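You operate a simulated robot arm through the tools that you are given. There is no shell and no other tool.

The job below is to be done with a simulated robot arm. You get a single attempt, and the scene is never put back.

## Task
Purge the tinting machine: one shot from each plunger into the cup.
Fine: take the cup on the bench top; stand it in the blue tray and shut the machine's tray. Set down upright: clear cup.
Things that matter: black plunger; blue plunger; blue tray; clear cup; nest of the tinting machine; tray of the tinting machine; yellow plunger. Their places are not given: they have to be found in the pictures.

It is judged by the outcome, as a careful person would: the job done as asked, and still so three seconds after it is handed in. It fails if anything else is knocked over, pushed out of place, dropped, spilled or broken.

## Robot
A 7-joint arm with a two-finger parallel gripper, fixed in place. Base frame: the origin is at the foot of the arm, x ahead of it, y to its left, z up; the work surface is at about z = 800. Readings come in mm, degrees, newtons and seconds.
With the tool pointing down near the work surface it reaches from about 360 to 800 mm from the base axis. Its first joint turns from -143.0 to 143.0 degrees. Payload 3 kg.
The TCP is the grasp point between the finger pads, 30 mm short of the fingertips. In the tool frame z runs along the fingers and y along their closing line. Largest opening 110 mm; finger width 20, thickness 10; the body of the gripper, 48 by 112 mm, starts 55 mm behind the TCP.
Orientation is that of the tool frame in the base frame, as [roll, pitch, yaw] about the fixed x, y, z axes, in that order (R = Rz(yaw) Ry(pitch) Rx(roll)). With the fingers straight down and closing along the base's y, the tool's x points along the base's -x, its y along +y and its z along -z.

## Interface
- The arm moves only by the tool move_arm. Its argument "increments" is a list of rows, each a list of 3 entries, a list of its own where there are three numbers: the turn, a rotation vector about the base's x, y, z in degrees, then the shift along the base's x, y, z in mm, then the gripper command, from -1 (shut) to 1 (fully open), values between in proportion. In form: [[[ax, ay, az], [tx, ty, tz], grip], ...]. A call has 1 to 20 rows; each row is the pose to reach, as a shift and turn from the pose commanded when the call began. A row lasts 0.2 s, in which the tool goes at most 50 mm and 8.6 degrees; a call with a longer step from one row to the next is refused whole, and so is a gripper value outside its range. Where a pose cannot be reached the arm comes as near as it can. A force on the tool above 60 N (or 10 N above the force at the start of the call, whichever is more), or a blocked arm, ends the call early, and 0.2 s more pass. The fingers move at their own pace (about 153 mm/s each) and stop on an object; they squeeze with about 31 N. The grip force told is the motor's: it shows also when the fingers shut on nothing. Time passes only in rows, and 0.2 s behind the last, so rows that repeat a pose let the fingers close. The reply holds the time, the measured pose of the TCP, the force on the tool along the base axes, the opening and the grip force, in the units named above and with some noise, with the torque about the TCP (base axes, N m) and any sound that the robot's microphone picked up, and new pictures: "pictures" is both (left out), scene, wrist or none.
- Cameras (640 x 400 px; columns grow to the right, rows downward): "scene" is fixed at [48.7, 652.4, 1558.9]; the picture's right is [-0.60, -0.80, 0.00], its down [-0.41, 0.31, -0.86] and it looks along [0.68, -0.51, -0.52] (base axes); focal length 288 px, centre (320, 200). "wrist" rides on the gripper at [72, 17, -103] in the tool frame; the picture's right is [-0.23, 0.97, 0.00], its down [-0.76, -0.18, -0.62] and it looks along [-0.61, -0.14, 0.78] (tool axes); focal length 222 px, centre (320, 200).
- move_column(by): slides the trunk up (or, below 0, down) by that many mm; the arm rides with it, the base frame stays. It gives what a move gives, with no picture.
- probe_pixels(camera, pixels): for up to 12 pixels [column, row] of the newest picture of that camera ("zoom" is the newest enlarged one), the place [x, y, z] in the base frame of the surface seen there, good to about 2 mm. The clock stands still meanwhile.
- enlarge(camera, box): a new picture of the part [left, top, right, bottom] of that camera's present view, enlarged. The clock stands still meanwhile.
- finish_job(): hands the job in; it is judged then, once.

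Leave the gripper open and the arm clear of the work at the hand-in unless told otherwise.

The tools are called after "Request:" as a command line: name --argument value ..., lists and objects as JSON in quotes. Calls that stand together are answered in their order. move_arm: Moves the arm, as the interface text tells. Its arguments: {"type":"object","properties":{"increments":{"type":"array","items":{"type":"array"}},"pictures":{"type":"string","enum":["both","scene","wrist","none"]}},"required":["increments"]} The other tools are called the same way: move_column (by) slides the trunk up or down; probe_pixels (camera, pixels) gives the place of the surface under pixels of a picture; enlarge (camera, box) takes an enlarged picture of a part of a camera's view; finish_job () hands the job in.

At the start:

```text
time: 0.0
tool_pos: [500.1, -0.5, 1323.1]
tcp_rot: [-180.0, 0.0, -180.0]
wrist_force: [0.8, 0.2, -0.4]
moment: [0.0, -0.04, 0.01]
gripper_width: 109.9
grasp_force: 0.0
trunk travel left (down, up): [-425.0, 65.0]
```

scene: 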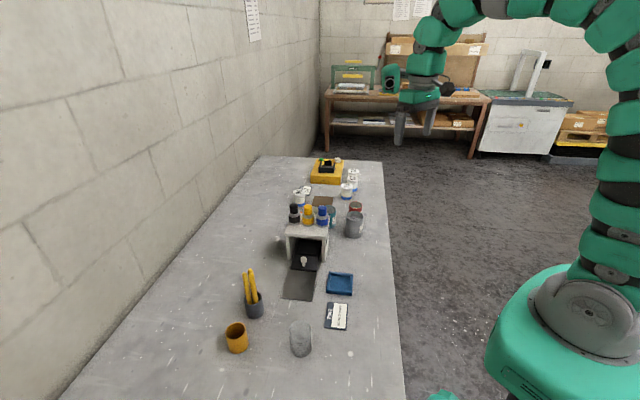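
wrist: 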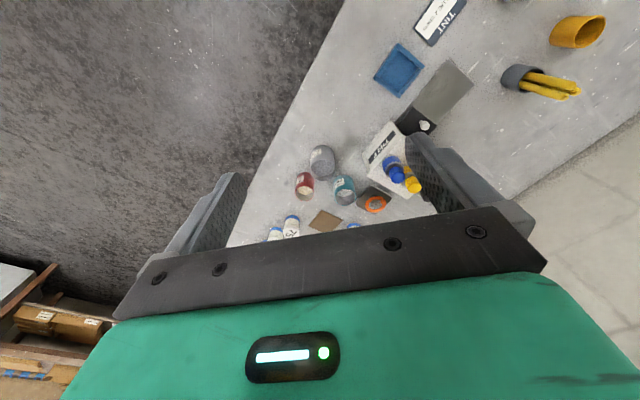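

I see a bench with a small tinting machine (around column 308, row 240 in the scene picture) with three plungers on top, a blue tray at about (340, 283), and other items. I'll enlarge the views first to look closely.

Request:
enlarge --camera "scene" --box '[260, 190, 380, 310]'

Request:
enlarge --camera "wrist" --box '[340, 20, 500, 220]'

```text
3.33 times, centred on (320, 250) of scene
```

zoom: 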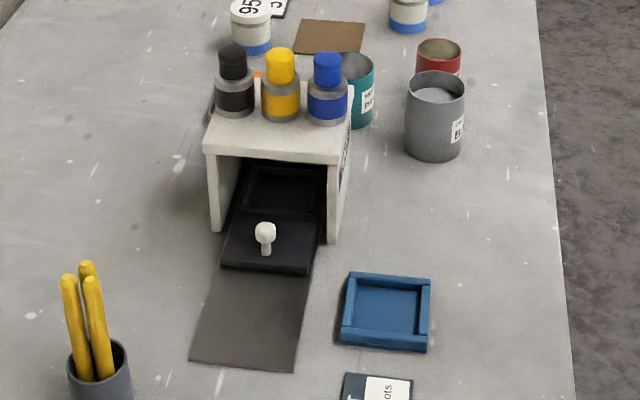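

```text
2.00 times, centred on (420, 120) of wrist
```

zoom: 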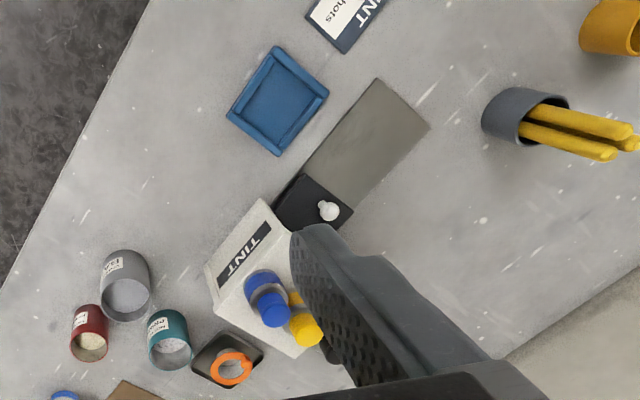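

The machine has a black tray with a white knob, three plungers on top. I'll enlarge the card at scene (336, 316), the grey thing at (300, 338), and the back area to find the clear cup.

Request:
enlarge --camera "scene" --box '[220, 260, 370, 370]'

Request:
enlarge --camera "scene" --box '[320, 295, 355, 335]'

Request:
enlarge --camera "scene" --box '[270, 150, 380, 240]'

Request:
enlarge --camera "wrist" --box '[400, 0, 480, 50]'

```text
3.64 times, centred on (295, 315) of scene
```

zoom: 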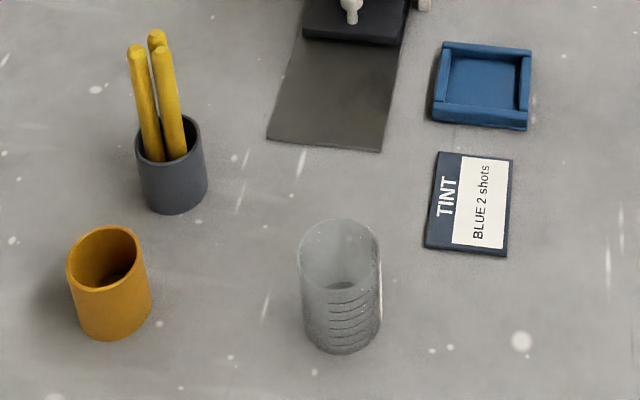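

```text
10.00 times, centred on (338, 315) of scene
```

zoom: 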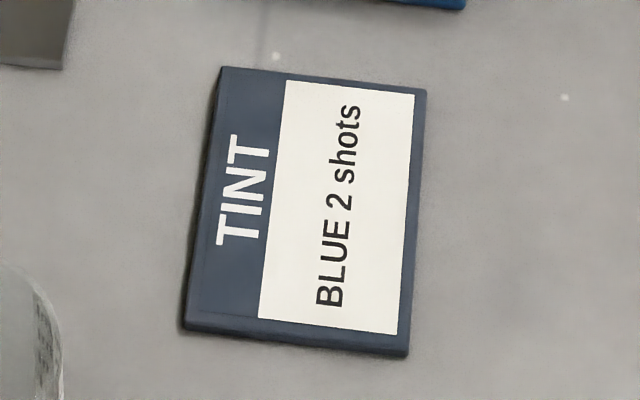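

```text
4.44 times, centred on (325, 195) of scene
```

zoom: 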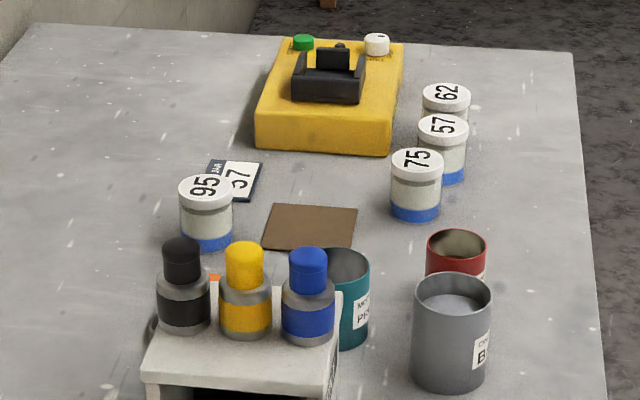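

```text
8.00 times, centred on (440, 25) of wrist
```

zoom: 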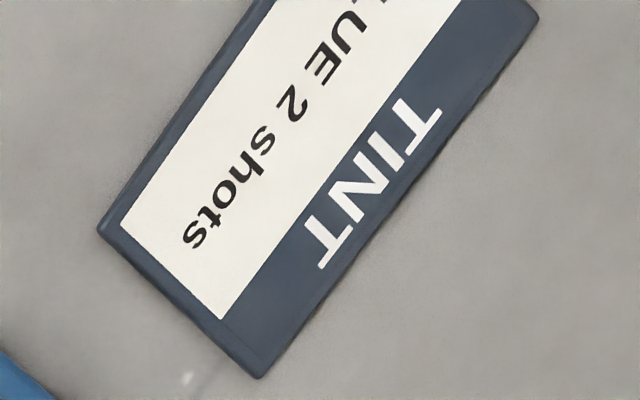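

The card "BLUE 2 shots" isn't the job asked; the job is one shot from each plunger. The clear cup is at scene (300, 338). I'll enlarge the machine again and probe its geometry.

Request:
enlarge --camera "scene" --box '[270, 200, 350, 305]'

```text
3.81 times, centred on (310, 252) of scene
```

zoom: 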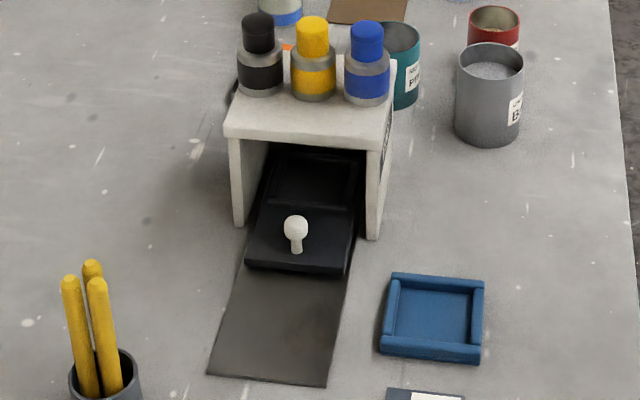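

Request:
probe_pixels --camera "zoom" --pixels '[[258, 18], [313, 24], [367, 28], [260, 88], [314, 93], [366, 99], [230, 128], [362, 143], [390, 70], [238, 222], [372, 236], [295, 226]]'

Request:
probe_pixels --camera "zoom" --pixels '[[247, 265], [343, 271], [250, 232], [345, 238], [262, 200], [350, 207], [310, 180], [208, 374], [326, 385], [296, 251], [275, 165], [350, 170]]'

Request:
probe_pixels --camera "zoom" --pixels '[[393, 276], [482, 284], [381, 354], [478, 362], [435, 312], [425, 345], [440, 281], [387, 310], [477, 320], [270, 300], [300, 250], [280, 240]]'

Request:
probe_pixels --camera "scene" --pixels '[[300, 322], [300, 345], [300, 355], [291, 330], [310, 330], [237, 324], [255, 294], [336, 316], [300, 328], [290, 350], [310, 350], [320, 340]]'

```text
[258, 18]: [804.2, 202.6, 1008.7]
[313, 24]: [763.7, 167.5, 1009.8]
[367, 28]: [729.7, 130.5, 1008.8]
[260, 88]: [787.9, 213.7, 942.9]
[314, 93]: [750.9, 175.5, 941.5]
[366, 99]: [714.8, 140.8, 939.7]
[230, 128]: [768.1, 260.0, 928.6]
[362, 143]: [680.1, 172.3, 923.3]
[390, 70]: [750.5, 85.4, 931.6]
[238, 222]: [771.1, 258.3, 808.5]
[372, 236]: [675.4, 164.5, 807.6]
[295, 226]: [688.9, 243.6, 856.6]
```

```text
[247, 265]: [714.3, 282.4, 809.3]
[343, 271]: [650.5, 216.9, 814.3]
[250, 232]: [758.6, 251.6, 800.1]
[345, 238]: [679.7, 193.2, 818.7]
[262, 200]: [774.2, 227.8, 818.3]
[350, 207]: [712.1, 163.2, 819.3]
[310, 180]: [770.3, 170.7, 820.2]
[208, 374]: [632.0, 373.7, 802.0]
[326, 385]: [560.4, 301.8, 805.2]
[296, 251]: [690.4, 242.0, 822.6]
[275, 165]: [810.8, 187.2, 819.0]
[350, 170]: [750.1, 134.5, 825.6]
```

```text
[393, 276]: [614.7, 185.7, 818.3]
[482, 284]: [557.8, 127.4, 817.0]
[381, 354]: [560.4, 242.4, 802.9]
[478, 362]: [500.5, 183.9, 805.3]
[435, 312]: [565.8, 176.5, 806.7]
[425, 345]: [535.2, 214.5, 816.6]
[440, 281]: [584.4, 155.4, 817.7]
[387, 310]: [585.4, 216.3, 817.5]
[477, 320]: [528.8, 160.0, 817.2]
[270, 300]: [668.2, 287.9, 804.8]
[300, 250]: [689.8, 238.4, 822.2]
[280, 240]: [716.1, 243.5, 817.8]
```

```text
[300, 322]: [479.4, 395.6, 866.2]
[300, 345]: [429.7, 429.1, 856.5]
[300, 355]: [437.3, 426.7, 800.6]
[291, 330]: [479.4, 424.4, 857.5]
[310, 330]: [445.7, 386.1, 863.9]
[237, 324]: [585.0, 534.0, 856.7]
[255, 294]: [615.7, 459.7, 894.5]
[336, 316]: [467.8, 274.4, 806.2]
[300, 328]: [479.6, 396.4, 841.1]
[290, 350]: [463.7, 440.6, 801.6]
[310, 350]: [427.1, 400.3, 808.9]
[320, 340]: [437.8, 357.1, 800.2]
```

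The machine's front faces along roughly (-0.7, +0.7) in base x,y: plungers in a line from black (≈800,210) via yellow (≈763,168) to blue (≈728,132), tops at z≈1009. Tray knob is at about (689,243), z up to 857; blue tray centre about (557,185); clear cup about (457,408). Next I turn the tool −45° about z (tool x outward from the machine) and move to a look-out in front of the machine.

Request:
move_arm --increments '[[[0, 0, -4.5], [10, 30, -20], -1], [[0, 0, -9], [20, 60, -45], -1], [[0, 0, -13.5], [32, 90, -70], -1], [[0, 0, -18], [44, 120, -95], -1], [[0, 0, -22.5], [56, 150, -120], -1], [[0, 0, -27], [68, 180, -145], -1], [[0, 0, -31.5], [80, 210, -170], -1], [[0, 0, -36], [92, 240, -195], -1], [[0, 0, -40.5], [104, 270, -220], -1], [[0, 0, -45], [115, 300, -245], -1], [[0, 0, -45], [120, 320, -273], -1], [[0, 0, -45], [120, 320, -273], -1]]'

```text
time: 2.6
tool_pos: [622.7, 317.9, 1049.6]
tcp_rot: [-179.9, -0.1, 135.0]
wrist_force: [0.0, -0.5, 0.1]
moment: [-0.02, -0.02, 0.03]
gripper_width: 0.0
grasp_force: 30.8
trunk travel left (down, up): [-425.0, 65.0]
```

scene: 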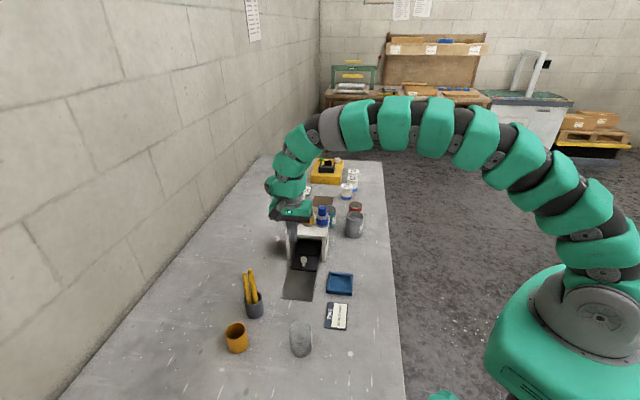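
wrist: 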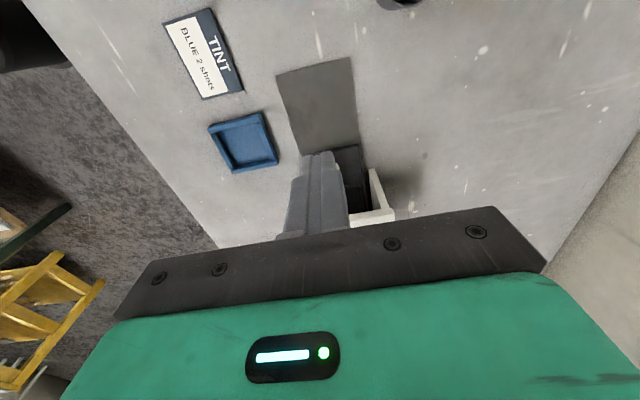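

The view is blocked by the closed fingers; the image centre ray should land close to the nest. I'll open the gripper and look between the fingers.

Request:
move_arm --increments '[[[0, 0, 0], [-10, 10, 0], 1], [[0, 0, 0], [-20, 20, 0], 1], [[0, 0, 0], [-30, 30, 0], 1], [[0, 0, 0], [-30, 30, 0], 1]]'

```text
time: 3.6
tool_pos: [592.8, 347.4, 1048.8]
tcp_rot: [180.0, 0.1, 134.9]
wrist_force: [0.2, -0.6, 0.7]
moment: [-0.05, 0.02, 0.01]
gripper_width: 109.9
grasp_force: 0.0
trunk travel left (down, up): [-425.0, 65.0]
```

scene: 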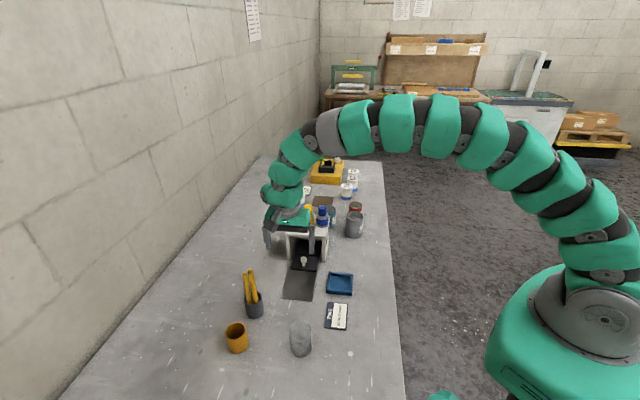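
wrist: 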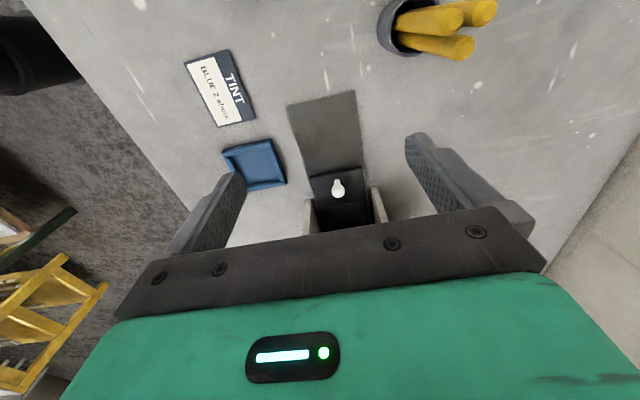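

Now the knob shows at wrist (337, 187) between the fingers. I'll enlarge that region to see the tray and the inside of the machine.

Request:
enlarge --camera "wrist" --box '[270, 140, 410, 240]'

Request:
enlarge --camera "scene" --box '[275, 215, 335, 275]'

```text
4.00 times, centred on (340, 190) of wrist
```

zoom: 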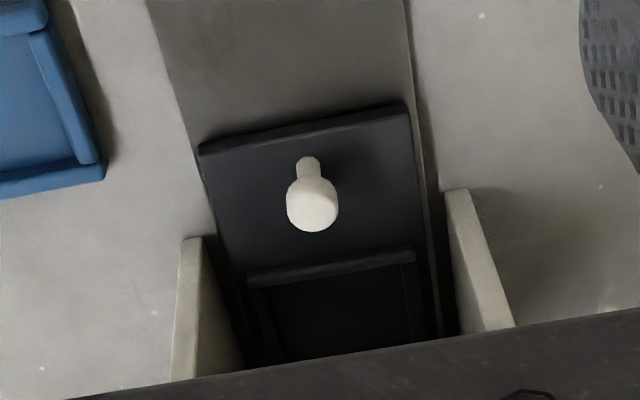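

```text
6.67 times, centred on (305, 245) of scene
```

zoom: 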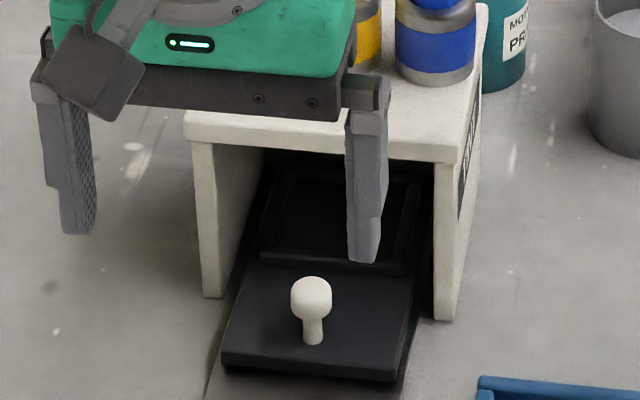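

The nest is a square low-ridged frame behind the knob. I'll probe the knob ball and the machine's roof edges in this zoom.

Request:
probe_pixels --camera "zoom" --pixels '[[311, 279], [311, 298], [294, 298], [329, 298], [312, 315], [313, 340], [313, 325], [260, 245], [400, 265], [330, 256], [330, 262], [330, 248]]'

Request:
probe_pixels --camera "wrist" --pixels '[[337, 192], [337, 182], [331, 192], [343, 192], [318, 207], [372, 204], [310, 180], [378, 170], [340, 225], [318, 215], [312, 205], [384, 195]]'

```text
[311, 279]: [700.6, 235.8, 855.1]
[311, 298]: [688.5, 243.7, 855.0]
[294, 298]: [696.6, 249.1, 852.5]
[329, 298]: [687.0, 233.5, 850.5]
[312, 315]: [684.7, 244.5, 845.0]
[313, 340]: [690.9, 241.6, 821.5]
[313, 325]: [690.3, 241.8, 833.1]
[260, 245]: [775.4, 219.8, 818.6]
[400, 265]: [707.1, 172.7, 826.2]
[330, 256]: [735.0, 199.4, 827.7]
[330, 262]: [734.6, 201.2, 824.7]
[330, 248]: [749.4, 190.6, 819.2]
```

```text
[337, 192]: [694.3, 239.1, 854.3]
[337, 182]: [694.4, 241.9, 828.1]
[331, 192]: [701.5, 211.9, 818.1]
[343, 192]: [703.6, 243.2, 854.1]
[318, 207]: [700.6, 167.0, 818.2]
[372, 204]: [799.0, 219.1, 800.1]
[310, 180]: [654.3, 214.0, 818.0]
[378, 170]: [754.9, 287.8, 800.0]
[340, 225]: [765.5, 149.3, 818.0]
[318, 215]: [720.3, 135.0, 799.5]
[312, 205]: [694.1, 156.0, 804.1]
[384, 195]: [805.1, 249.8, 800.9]
```

Knob: ball centre about (693, 240, 848), tray top z≈818, nest ridge top z≈827. The knob is about 40 mm in front of the roof edge; with fingers closing along the machine's width, the body (±24 mm) clears. I move above the knob at z≈905, half open.

Request:
move_arm --increments '[[[0, 0, 0], [16, -18, -20], 0], [[0, 0, 0], [33, -36, -45], 0], [[0, 0, 0], [50, -54, -70], 0], [[0, 0, 0], [67, -72, -95], 0], [[0, 0, 0], [84, -90, -120], 0], [[0, 0, 0], [100, -107, -144], 0], [[0, 0, 0], [100, -107, -144], 0]]'

```text
time: 5.2
tool_pos: [691.7, 239.7, 905.2]
tcp_rot: [-179.9, 0.0, 135.1]
wrist_force: [0.5, 0.1, 0.3]
moment: [0.02, 0.02, 0.0]
gripper_width: 55.1
grasp_force: 0.1
trunk travel left (down, up): [-425.0, 65.0]
```

scene: 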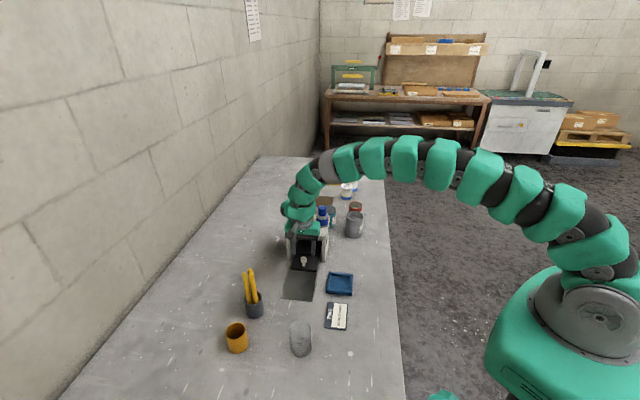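
wrist: 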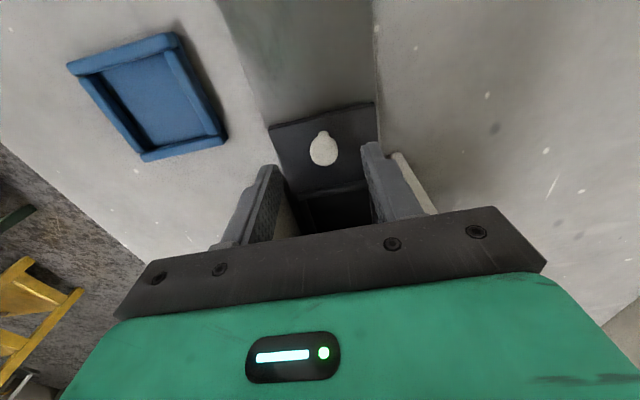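

The TCP reads (691.7, 239.7, 905). I'll check the knob position in the wrist picture at (323, 148) and zoom the scene view for clearances.

Request:
probe_pixels --camera "wrist" --pixels '[[323, 150], [313, 150], [334, 150], [323, 158], [323, 140], [272, 130], [373, 105], [335, 190]]'

Request:
enlarge --camera "scene" --box '[275, 185, 345, 275]'

```text
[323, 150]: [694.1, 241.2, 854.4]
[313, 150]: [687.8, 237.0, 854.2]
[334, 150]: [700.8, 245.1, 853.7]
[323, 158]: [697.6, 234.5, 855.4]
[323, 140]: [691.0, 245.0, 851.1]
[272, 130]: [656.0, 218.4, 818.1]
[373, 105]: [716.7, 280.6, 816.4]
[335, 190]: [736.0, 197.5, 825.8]
```

```text
4.44 times, centred on (310, 230) of scene
```

zoom: 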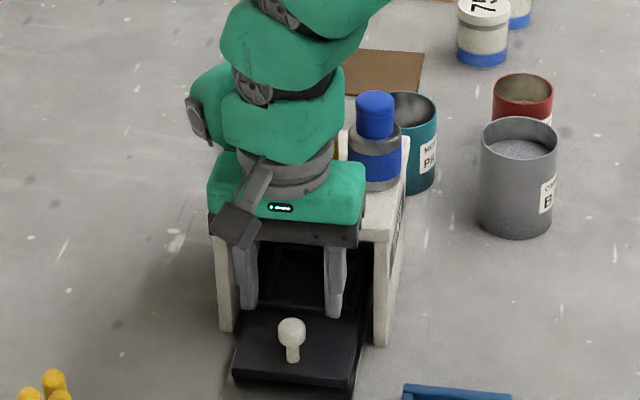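

Knob centre is about (694, 241). I descend 51 mm to z≈854 (tips ≈ 824, above the tray top at 818), then close on the knob.

Request:
move_arm --increments '[[[0, 0, 0], [2, 1, -15], 0], [[0, 0, 0], [2, 1, -30], 0], [[0, 0, 0], [2, 1, -42], 0], [[0, 0, 0], [2, 1, -51], 0], [[0, 0, 0], [2, 1, -51], 0], [[0, 0, 0], [2, 1, -51], -1], [[0, 0, 0], [2, 1, -51], -1], [[0, 0, 0], [2, 1, -51], -1]]'

```text
time: 6.0
tool_pos: [698.1, 242.3, 883.2]
tcp_rot: [178.7, 0.9, 135.0]
wrist_force: [-12.8, -1.9, 28.0]
moment: [-0.83, -4.02, -0.64]
gripper_width: 54.9
grasp_force: 0.0
trunk travel left (down, up): [-425.0, 65.0]
stopped in row 3: the force on the tool passed its limit at 71 N (the readings are from after the stop); the commanded pose is now the measured one
```

scene: 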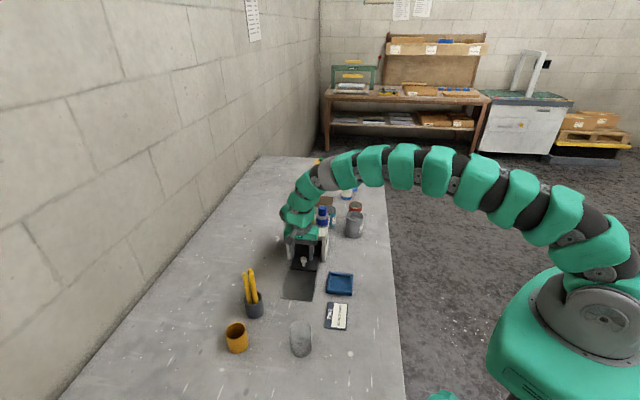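
wrist: 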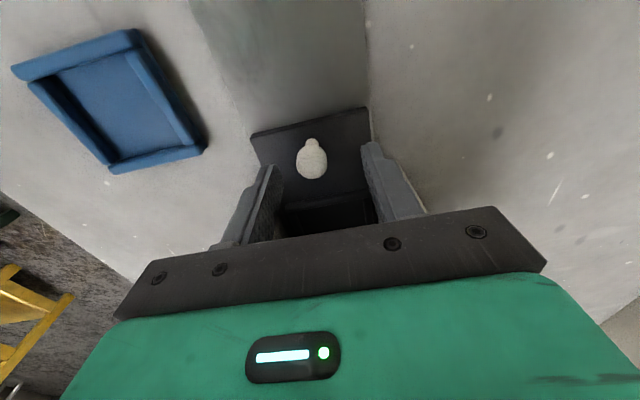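

The move stopped on a 71 N contact at z≈883 before reaching the knob — something of the hand/wrist met the machine (moments suggest contact about 85–115 mm ahead of the TCP, maybe the wrist against the black plunger or the roof). I'll retreat upward and outward, and look.

Request:
move_arm --increments '[[[0, 0, 0], [0, 0, 15], 0], [[0, 0, 0], [-5, 5, 35], 0], [[0, 0, 0], [-20, 20, 55], 0], [[0, 0, 0], [-45, 45, 75], 0], [[0, 0, 0], [-75, 75, 85], 0], [[0, 0, 0], [-105, 105, 85], 0], [[0, 0, 0], [-105, 105, 85], 0]]'

Request:
enlarge --camera "scene" --box '[255, 150, 365, 270]'

```text
time: 7.5
tool_pos: [594.2, 348.4, 967.7]
tcp_rot: [179.1, 0.6, 135.0]
wrist_force: [-1.0, -0.5, -0.2]
moment: [0.0, -0.01, 0.0]
gripper_width: 54.9
grasp_force: 0.0
trunk travel left (down, up): [-425.0, 65.0]
```

scene: 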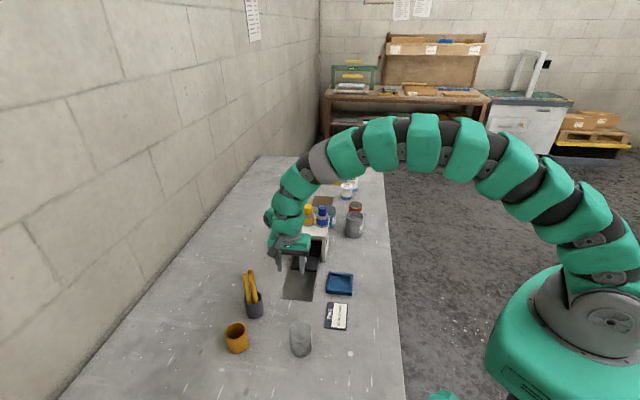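
wrist: 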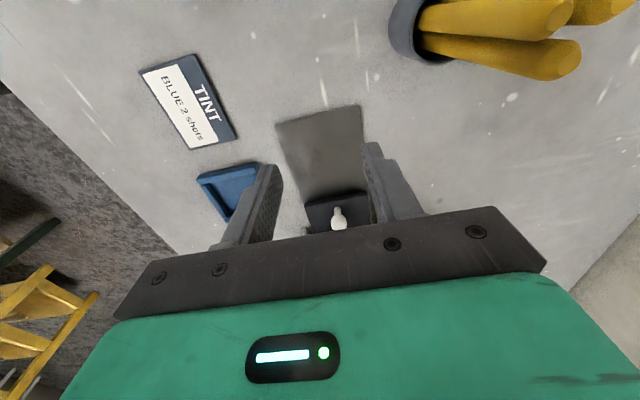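

```text
3.33 times, centred on (310, 210) of scene
```

zoom: 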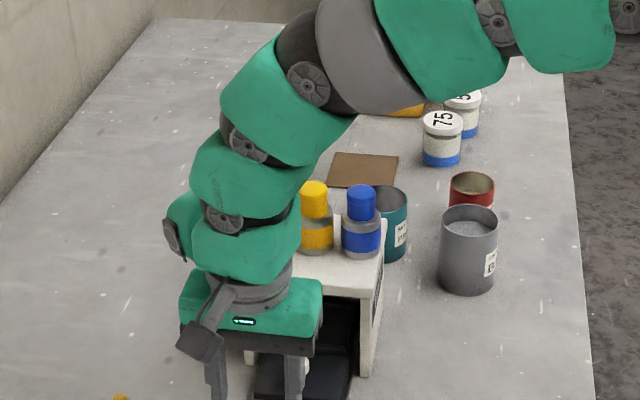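

The arm hides the plungers now. I'll lift and swing aside toward −y (also undoing the ~1° tilt picked up at the stop) so the scene camera can see the machine and check the plungers' state.

Request:
move_arm --increments '[[[0, 0.2, 0], [0, 0, 35], 0], [[0, 0.5, 0], [0, 0, 80], 0], [[-0.1, 0.8, 0], [-5, -10, 125], 0], [[-0.2, 1.06, 0], [-15, -45, 160], 0], [[-0.2, 1.06, 0], [-30, -90, 180], 0], [[-0.2, 1.06, 0], [-45, -135, 190], 0], [[-0.2, 1.06, 0], [-60, -180, 200], 0], [[-0.2, 1.06, 0], [-75, -225, 200], 0], [[-0.2, 1.06, 0], [-90, -270, 200], 0], [[-0.2, 1.06, 0], [-105, -310, 200], 0], [[-0.2, 1.06, 0], [-105, -310, 200], 0]]'

Request:
enlarge --camera "scene" --box '[270, 195, 350, 275]'

```text
refused: row 4 steps farther than a row can; nothing moved
```

```text
5.00 times, centred on (310, 235) of scene
```

zoom: 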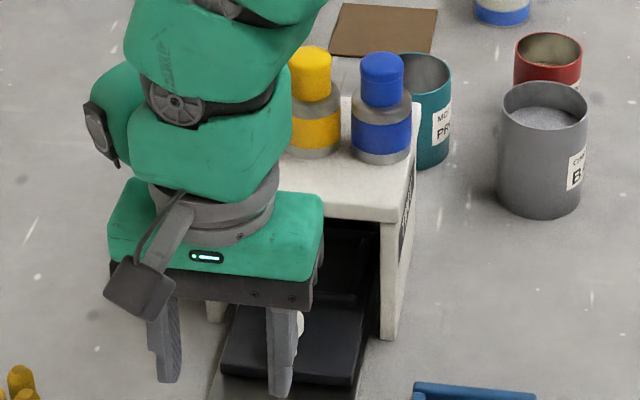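

Row 4 was too long a step; nothing moved. I'll retry the same lift-and-swing with shorter steps.

Request:
move_arm --increments '[[[0, 0.2, 0], [0, 0, 35], 0], [[0, 0.5, 0], [0, 0, 75], 0], [[-0.1, 0.8, 0], [-5, -10, 115], 0], [[-0.2, 1.06, 0], [-10, -40, 145], 0], [[-0.2, 1.06, 0], [-22, -78, 165], 0], [[-0.2, 1.06, 0], [-36, -120, 180], 0], [[-0.2, 1.06, 0], [-50, -162, 190], 0], [[-0.2, 1.06, 0], [-64, -205, 195], 0], [[-0.2, 1.06, 0], [-78, -250, 200], 0], [[-0.2, 1.06, 0], [-92, -292, 200], 0], [[-0.2, 1.06, 0], [-92, -292, 200], 0]]'

Request:
enlarge --camera "scene" --box '[270, 195, 350, 275]'

```text
time: 9.9
tool_pos: [501.5, 52.8, 1162.4]
tcp_rot: [180.0, 0.0, 135.0]
wrist_force: [-0.4, -0.2, 1.4]
moment: [0.04, 0.0, 0.0]
gripper_width: 55.0
grasp_force: 0.1
trunk travel left (down, up): [-425.0, 65.0]
```

scene: 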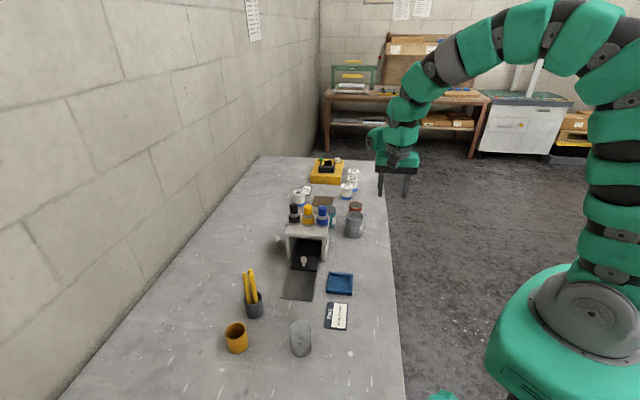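
wrist: 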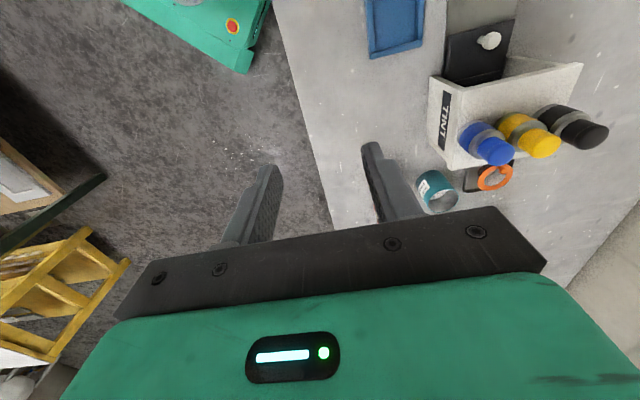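

```text
5.00 times, centred on (310, 235) of scene
```

zoom: 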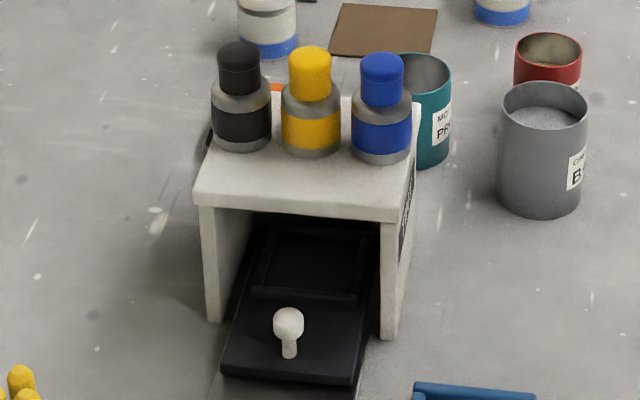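

The plungers all stand at their original heights and the nest looks clean and dark. I'll probe tops, corners and knob again to see nothing shifted, plus the nest ridge.

Request:
probe_pixels --camera "zoom" --pixels '[[238, 46], [310, 51], [382, 58], [238, 60], [310, 70], [382, 76], [198, 198], [402, 215], [212, 318], [388, 337], [288, 318], [225, 370]]'

Request:
probe_pixels --camera "zoom" --pixels '[[255, 288], [355, 297], [300, 293], [275, 235], [370, 245], [310, 260], [265, 270], [345, 280], [350, 380], [362, 290], [280, 230], [320, 236]]'

Request:
enlarge --camera "wrist" --box '[410, 0, 630, 220]'

```text
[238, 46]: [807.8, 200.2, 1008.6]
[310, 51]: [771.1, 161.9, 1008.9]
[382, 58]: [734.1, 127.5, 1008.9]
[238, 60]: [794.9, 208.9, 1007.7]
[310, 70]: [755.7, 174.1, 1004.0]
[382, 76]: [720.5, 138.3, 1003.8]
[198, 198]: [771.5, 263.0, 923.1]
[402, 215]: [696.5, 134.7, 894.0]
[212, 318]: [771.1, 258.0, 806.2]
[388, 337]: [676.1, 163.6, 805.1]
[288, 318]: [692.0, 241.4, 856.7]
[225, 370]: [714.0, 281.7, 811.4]
```

```text
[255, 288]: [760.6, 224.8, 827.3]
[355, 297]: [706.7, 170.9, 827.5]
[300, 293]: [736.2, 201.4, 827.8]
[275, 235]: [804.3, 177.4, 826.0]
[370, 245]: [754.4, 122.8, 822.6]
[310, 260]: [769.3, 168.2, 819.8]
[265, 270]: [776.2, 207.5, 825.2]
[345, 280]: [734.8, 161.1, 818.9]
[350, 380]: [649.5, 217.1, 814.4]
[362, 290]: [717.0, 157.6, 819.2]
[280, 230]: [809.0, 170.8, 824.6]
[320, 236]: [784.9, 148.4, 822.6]
```

```text
1.82 times, centred on (520, 110) of wrist
```

zoom: 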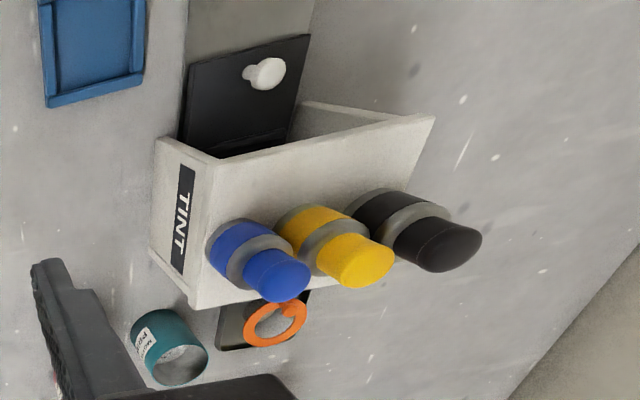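

Nothing has shifted: plunger tops still at z≈1008.6, machine corners and knob where they were. The upright wrist is too bulky beside the machine, so I'll approach the knob with the tool tilted 30°, wrist leaning outward (rotation about (−0.707,−0.707,0)). First to a stand-off at about (620, 315, 1000).

Request:
move_arm --increments '[[[-2.1, -2.1, 0], [10, 25, -10], 0], [[-4.2, -4.2, 0], [22, 52, -25], 0], [[-6.4, -6.4, 0], [34, 79, -42], 0], [[-8.5, -8.5, 0], [46, 106, -59], 0], [[-10.6, -10.6, 0], [58, 132, -76], 0], [[-12.7, -12.7, 0], [70, 158, -93], 0], [[-14.9, -14.9, 0], [82, 184, -110], 0], [[-17, -17, 0], [94, 210, -127], 0], [[-19.1, -19.1, 0], [106, 236, -144], 0], [[-21.2, -21.2, 0], [118, 262, -162], 0], [[-21.2, -21.2, 0], [118, 262, -162], 0]]'

Request:
enlarge --camera "scene" --box '[245, 145, 365, 275]'

```text
time: 12.3
tool_pos: [620.8, 319.0, 999.0]
tcp_rot: [-179.8, 29.9, 134.8]
wrist_force: [-0.8, -0.2, -0.6]
moment: [-0.03, 0.01, 0.01]
gripper_width: 55.1
grasp_force: 0.1
trunk travel left (down, up): [-425.0, 65.0]
```

scene: 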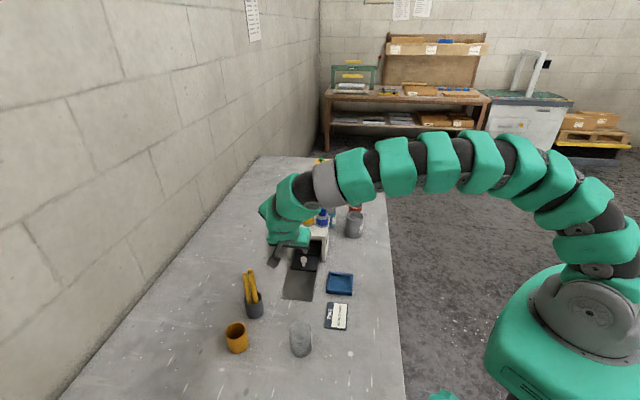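
wrist: 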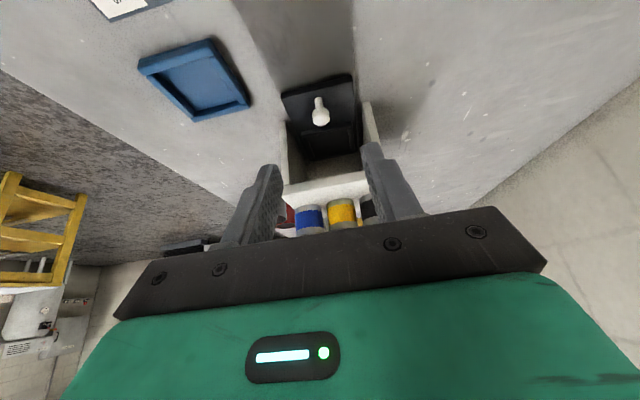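

```text
3.08 times, centred on (305, 210) of scene
```

zoom: 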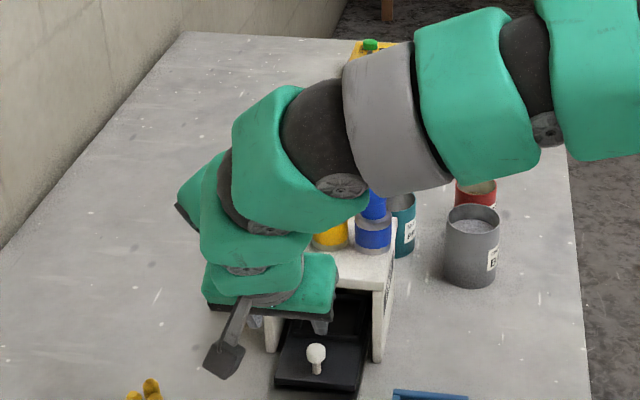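

The tilted view shows the knob at wrist (320, 115) well between the fingers. I approach along the tool axis to the knob at about (694, 241, 853) and close on it.

Request:
move_arm --increments '[[[0, 0, 0], [15, -17, -25], 0], [[0, 0, 0], [30, -34, -50], 0], [[0, 0, 0], [45, -50, -77], 0], [[0, 0, 0], [54, -59, -100], 0], [[0, 0, 0], [63, -68, -122], 0], [[0, 0, 0], [69, -74, -136], 0], [[0, 0, 0], [73, -78, -146], 0], [[0, 0, 0], [73, -78, -146], 0]]'

Request:
enlarge --camera "scene" --box '[260, 180, 350, 280]'

```text
time: 14.2
tool_pos: [693.1, 238.5, 857.0]
tcp_rot: [-179.8, 30.0, 135.0]
wrist_force: [0.9, 0.3, 0.0]
moment: [-0.03, 0.01, -0.02]
gripper_width: 55.2
grasp_force: 0.2
trunk travel left (down, up): [-425.0, 65.0]
```

scene: 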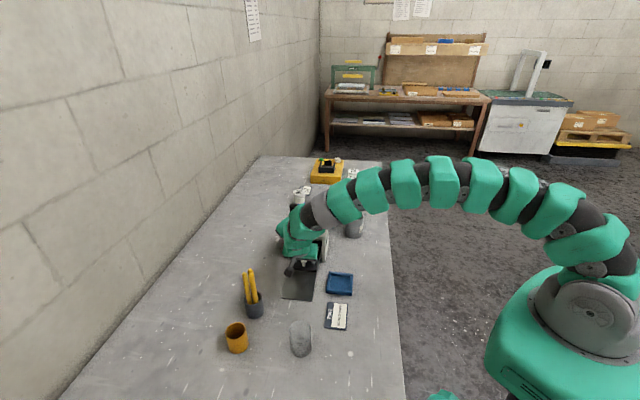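
wrist: 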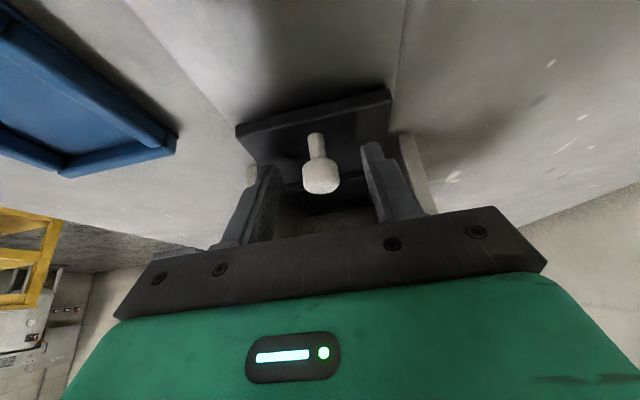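

```text
4.00 times, centred on (305, 230) of scene
```

zoom: 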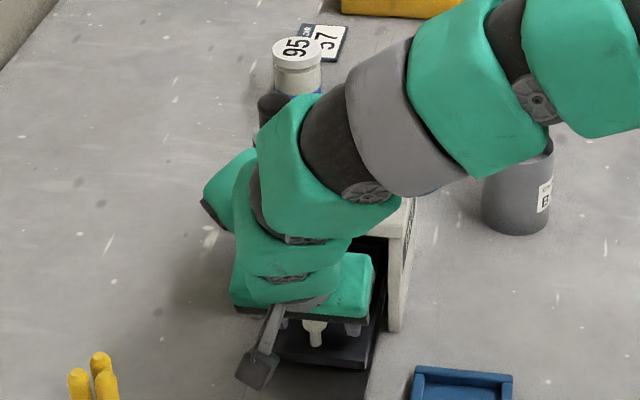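

No contact this time. The knob ball is at wrist (320, 178), TCP projects to about (320, 189), so I nudge a few mm outward and down to (690.6, 241, 853.5) and close the fingers.

Request:
move_arm --increments '[[[0, 0, 0], [-2, 2.5, -3], 0], [[0, 0, 0], [-2, 2.5, -3.5], -1], [[0, 0, 0], [-2, 2.5, -3.5], -1], [[0, 0, 0], [-2, 2.5, -3.5], -1]]' --pictures "wrist"

```text
time: 15.2
tool_pos: [691.4, 241.5, 852.0]
tcp_rot: [-179.9, 30.0, 135.0]
wrist_force: [1.7, 1.8, 3.4]
moment: [-0.06, -0.08, 0.03]
gripper_width: 21.2
grasp_force: 45.0
trunk travel left (down, up): [-425.0, 65.0]
```

wrist: 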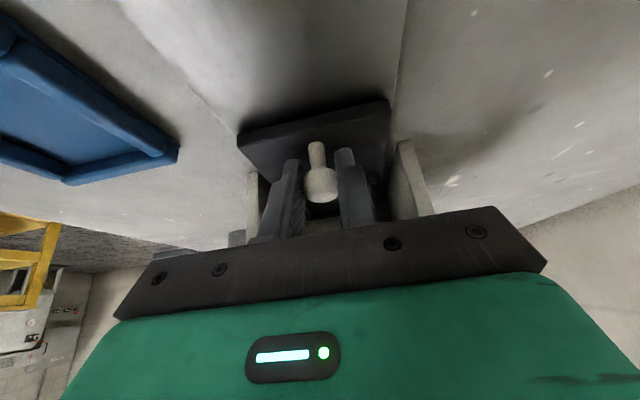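

The knob is gripped (21 mm wide). I pull outward along (−0.707, +0.707), in 10 mm steps, first 80 mm.

Request:
move_arm --increments '[[[0, 0, 0], [-5, 5, 0], -1], [[0, 0, 0], [-11, 11, 0], -1], [[0, 0, 0], [-18, 18, 0], -1], [[0, 0, 0], [-25, 25, 0], -1], [[0, 0, 0], [-32, 32, 0], -1], [[0, 0, 0], [-39, 39, 0], -1], [[0, 0, 0], [-46, 46, 0], -1], [[0, 0, 0], [-53, 53, 0], -1], [[0, 0, 0], [-57, 57, 0], -1], [[0, 0, 0], [-57, 57, 0], -1]]'

```text
time: 17.4
tool_pos: [634.8, 299.3, 851.4]
tcp_rot: [-180.0, 29.9, 135.0]
wrist_force: [12.1, 10.5, -1.6]
moment: [0.19, -0.05, 0.11]
gripper_width: 21.2
grasp_force: 45.4
trunk travel left (down, up): [-425.0, 65.0]
```

scene: 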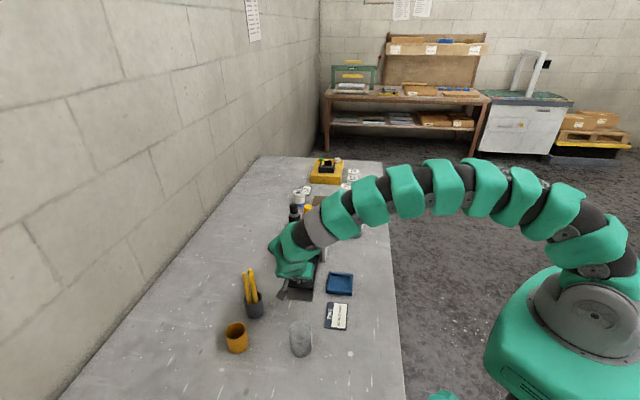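
wrist: 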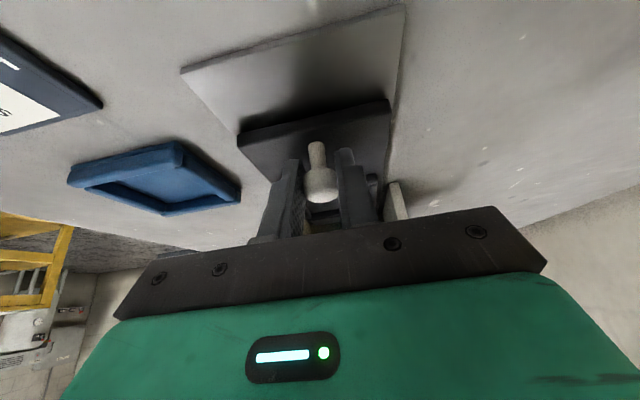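

The tray came with the knob ~80 mm. There's a ~16 N sideways force along (+,+), so the true slide axis is slightly off; I add a small +x/+y correction and go on pulling ~40 mm more, watching force.

Request:
move_arm --increments '[[[0, 0, 0], [1.5, 1.5, 0], -1], [[0, 0, 0], [-3, 7, 0], -1], [[0, 0, 0], [-8, 12, 0], -1], [[0, 0, 0], [-12.5, 17, 0], -1], [[0, 0, 0], [-17, 22, 0], -1], [[0, 0, 0], [-21.5, 26.5, 0], -1], [[0, 0, 0], [-25.5, 31, 0], -1], [[0, 0, 0], [-25.5, 31, 0], -1]]'

```text
time: 19.1
tool_pos: [605.8, 326.4, 852.3]
tcp_rot: [-179.6, 30.0, 134.9]
wrist_force: [-32.5, -31.7, -14.5]
moment: [-0.81, -0.26, -0.29]
gripper_width: 21.1
grasp_force: 45.0
trunk travel left (down, up): [-425.0, 65.0]
```

scene: 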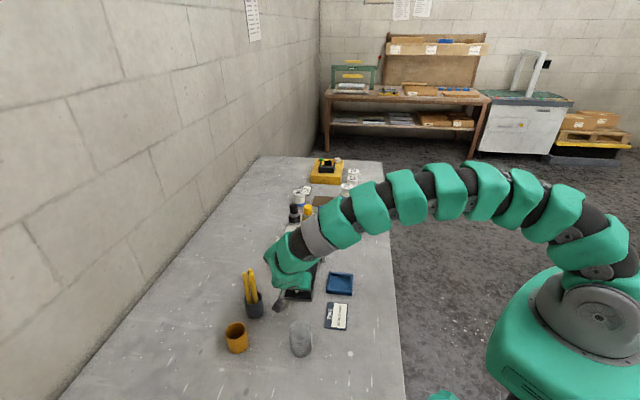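
wrist: 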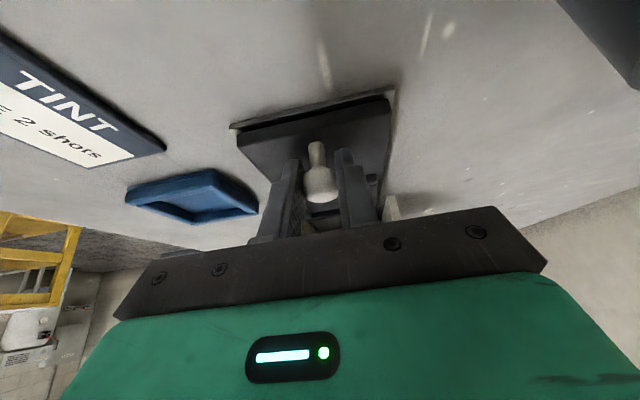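

I over-corrected: now −45 N sideways; the true axis lies ~2.9 mm back. Pulled 120 mm now with no resistance along the slide. I relax sideways by (−2, −2) and look.

Request:
move_arm --increments '[[[0, 0, 0], [-1, -1, 0], -1], [[0, 0, 0], [-2, -2, 0], -1], [[0, 0, 0], [-2, -2, 0], -1]]'

Request:
enlarge --camera "scene" --box '[260, 220, 360, 320]'

```text
time: 19.9
tool_pos: [606.0, 328.7, 852.5]
tcp_rot: [-180.0, 29.8, 134.8]
wrist_force: [-19.4, -18.2, -27.4]
moment: [0.44, 0.62, -0.13]
gripper_width: 21.0
grasp_force: 45.1
trunk travel left (down, up): [-425.0, 65.0]
```

scene: 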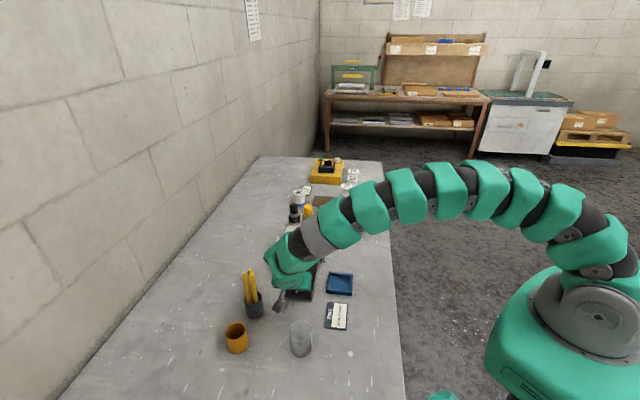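
wrist: 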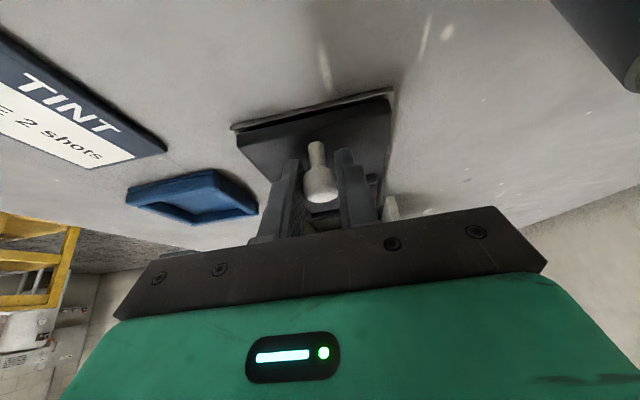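

```text
4.00 times, centred on (310, 270) of scene
```

zoom: 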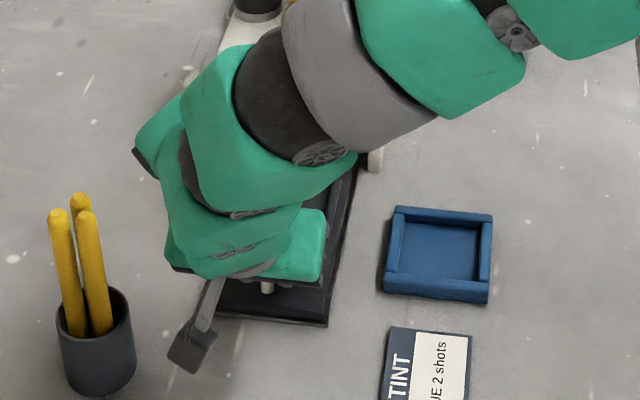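

Tray is out ~122 mm and reaches the end of its runner. I release the knob and back off along the tool axis, then lift to look at the nest.

Request:
move_arm --increments '[[[0, 0, 0], [-0.5, -0.5, -0.5], -0.4], [[0, 0, 0], [-0.5, -0.5, -0.5], 0], [[0, 0, 0], [-5, 5, 12], 0], [[0, 0, 0], [-14, 14, 34], 0], [[0, 0, 0], [-25, 25, 60], 0], [[0, 0, 0], [-30, 30, 95], 0], [[0, 0, 0], [-30, 30, 130], 0], [[0, 0, 0], [-30, 30, 130], 0]]'

Request:
enlarge --camera "wrist" --box '[220, 80, 420, 240]'

```text
time: 21.8
tool_pos: [578.2, 356.9, 980.3]
tcp_rot: [-179.9, 29.9, 135.0]
wrist_force: [0.7, -0.3, 0.2]
moment: [-0.01, 0.01, 0.0]
gripper_width: 54.9
grasp_force: 0.0
trunk travel left (down, up): [-425.0, 65.0]
```

scene: 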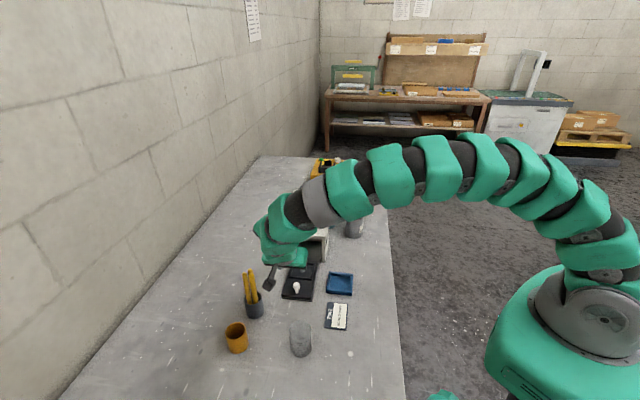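
wrist: 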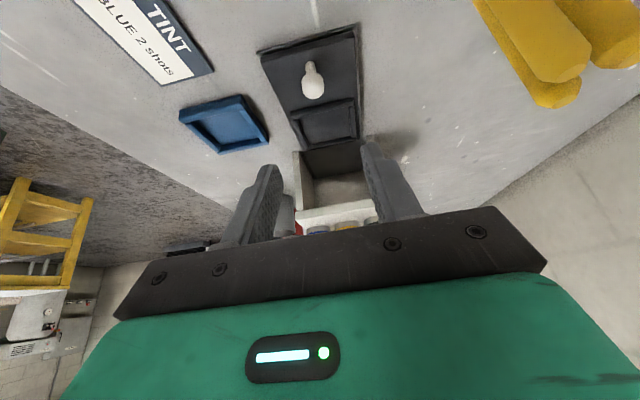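

```text
2.50 times, centred on (320, 160) of wrist
```

zoom: 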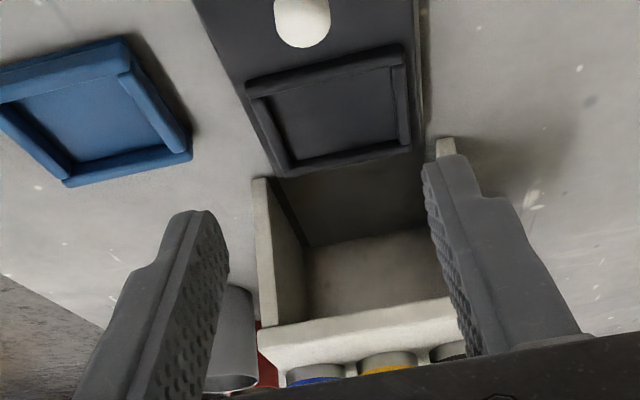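

The nest is now out and looks clean. I'll probe its inner floor and ridges, and the knob, in the zoom.

Request:
probe_pixels --camera "zoom" --pixels '[[248, 86], [400, 50], [289, 170], [408, 146], [275, 105], [387, 76], [300, 156], [396, 136], [340, 115], [324, 78], [345, 158], [302, 20]]'

Request:
probe_pixels --camera "scene" --pixels '[[296, 286], [284, 297], [309, 299], [304, 270], [292, 272], [314, 265]]'

Request:
enlarge --camera "scene" --box '[270, 300, 330, 365]'

```text
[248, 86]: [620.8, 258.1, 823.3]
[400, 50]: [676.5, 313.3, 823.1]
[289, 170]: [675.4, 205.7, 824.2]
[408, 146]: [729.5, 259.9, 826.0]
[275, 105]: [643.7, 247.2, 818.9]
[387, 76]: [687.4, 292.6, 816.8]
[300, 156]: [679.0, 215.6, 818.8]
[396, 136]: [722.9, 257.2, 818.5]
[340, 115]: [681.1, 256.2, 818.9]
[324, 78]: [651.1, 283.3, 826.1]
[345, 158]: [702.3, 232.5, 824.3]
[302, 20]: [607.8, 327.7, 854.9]
```

```text
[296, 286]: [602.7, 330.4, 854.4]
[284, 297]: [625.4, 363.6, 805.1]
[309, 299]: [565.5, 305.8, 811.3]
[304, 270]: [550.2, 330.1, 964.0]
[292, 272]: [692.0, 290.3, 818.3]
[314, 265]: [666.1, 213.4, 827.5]
```

```text
6.15 times, centred on (300, 332) of scene
```

zoom: 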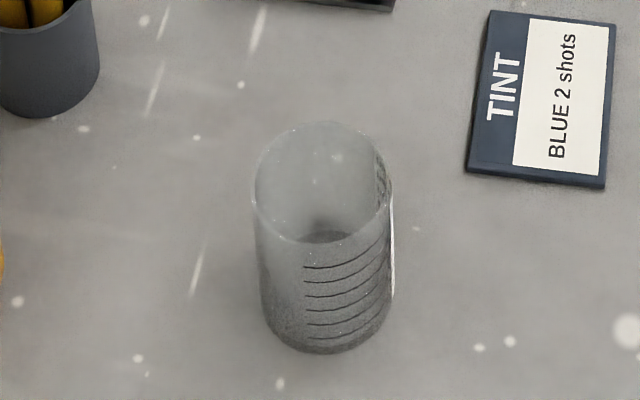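

The nest centre is about (676.5, 258.5), floor z≈819, ridges ≈827. Now I probe the clear cup's rim and walls in the zoom.

Request:
probe_pixels --camera "zoom" --pixels '[[322, 124], [254, 195], [389, 200], [322, 242], [325, 348], [270, 140], [375, 150], [264, 300], [384, 310], [320, 235], [320, 300], [325, 358]]'

```text
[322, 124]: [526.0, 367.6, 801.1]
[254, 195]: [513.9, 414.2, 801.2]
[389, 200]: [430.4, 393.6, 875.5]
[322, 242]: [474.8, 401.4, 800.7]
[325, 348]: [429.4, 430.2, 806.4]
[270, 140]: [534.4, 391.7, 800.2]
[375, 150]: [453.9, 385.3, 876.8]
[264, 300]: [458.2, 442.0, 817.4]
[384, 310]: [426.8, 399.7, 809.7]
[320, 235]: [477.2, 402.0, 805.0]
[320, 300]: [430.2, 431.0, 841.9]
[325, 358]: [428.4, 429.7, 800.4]
```

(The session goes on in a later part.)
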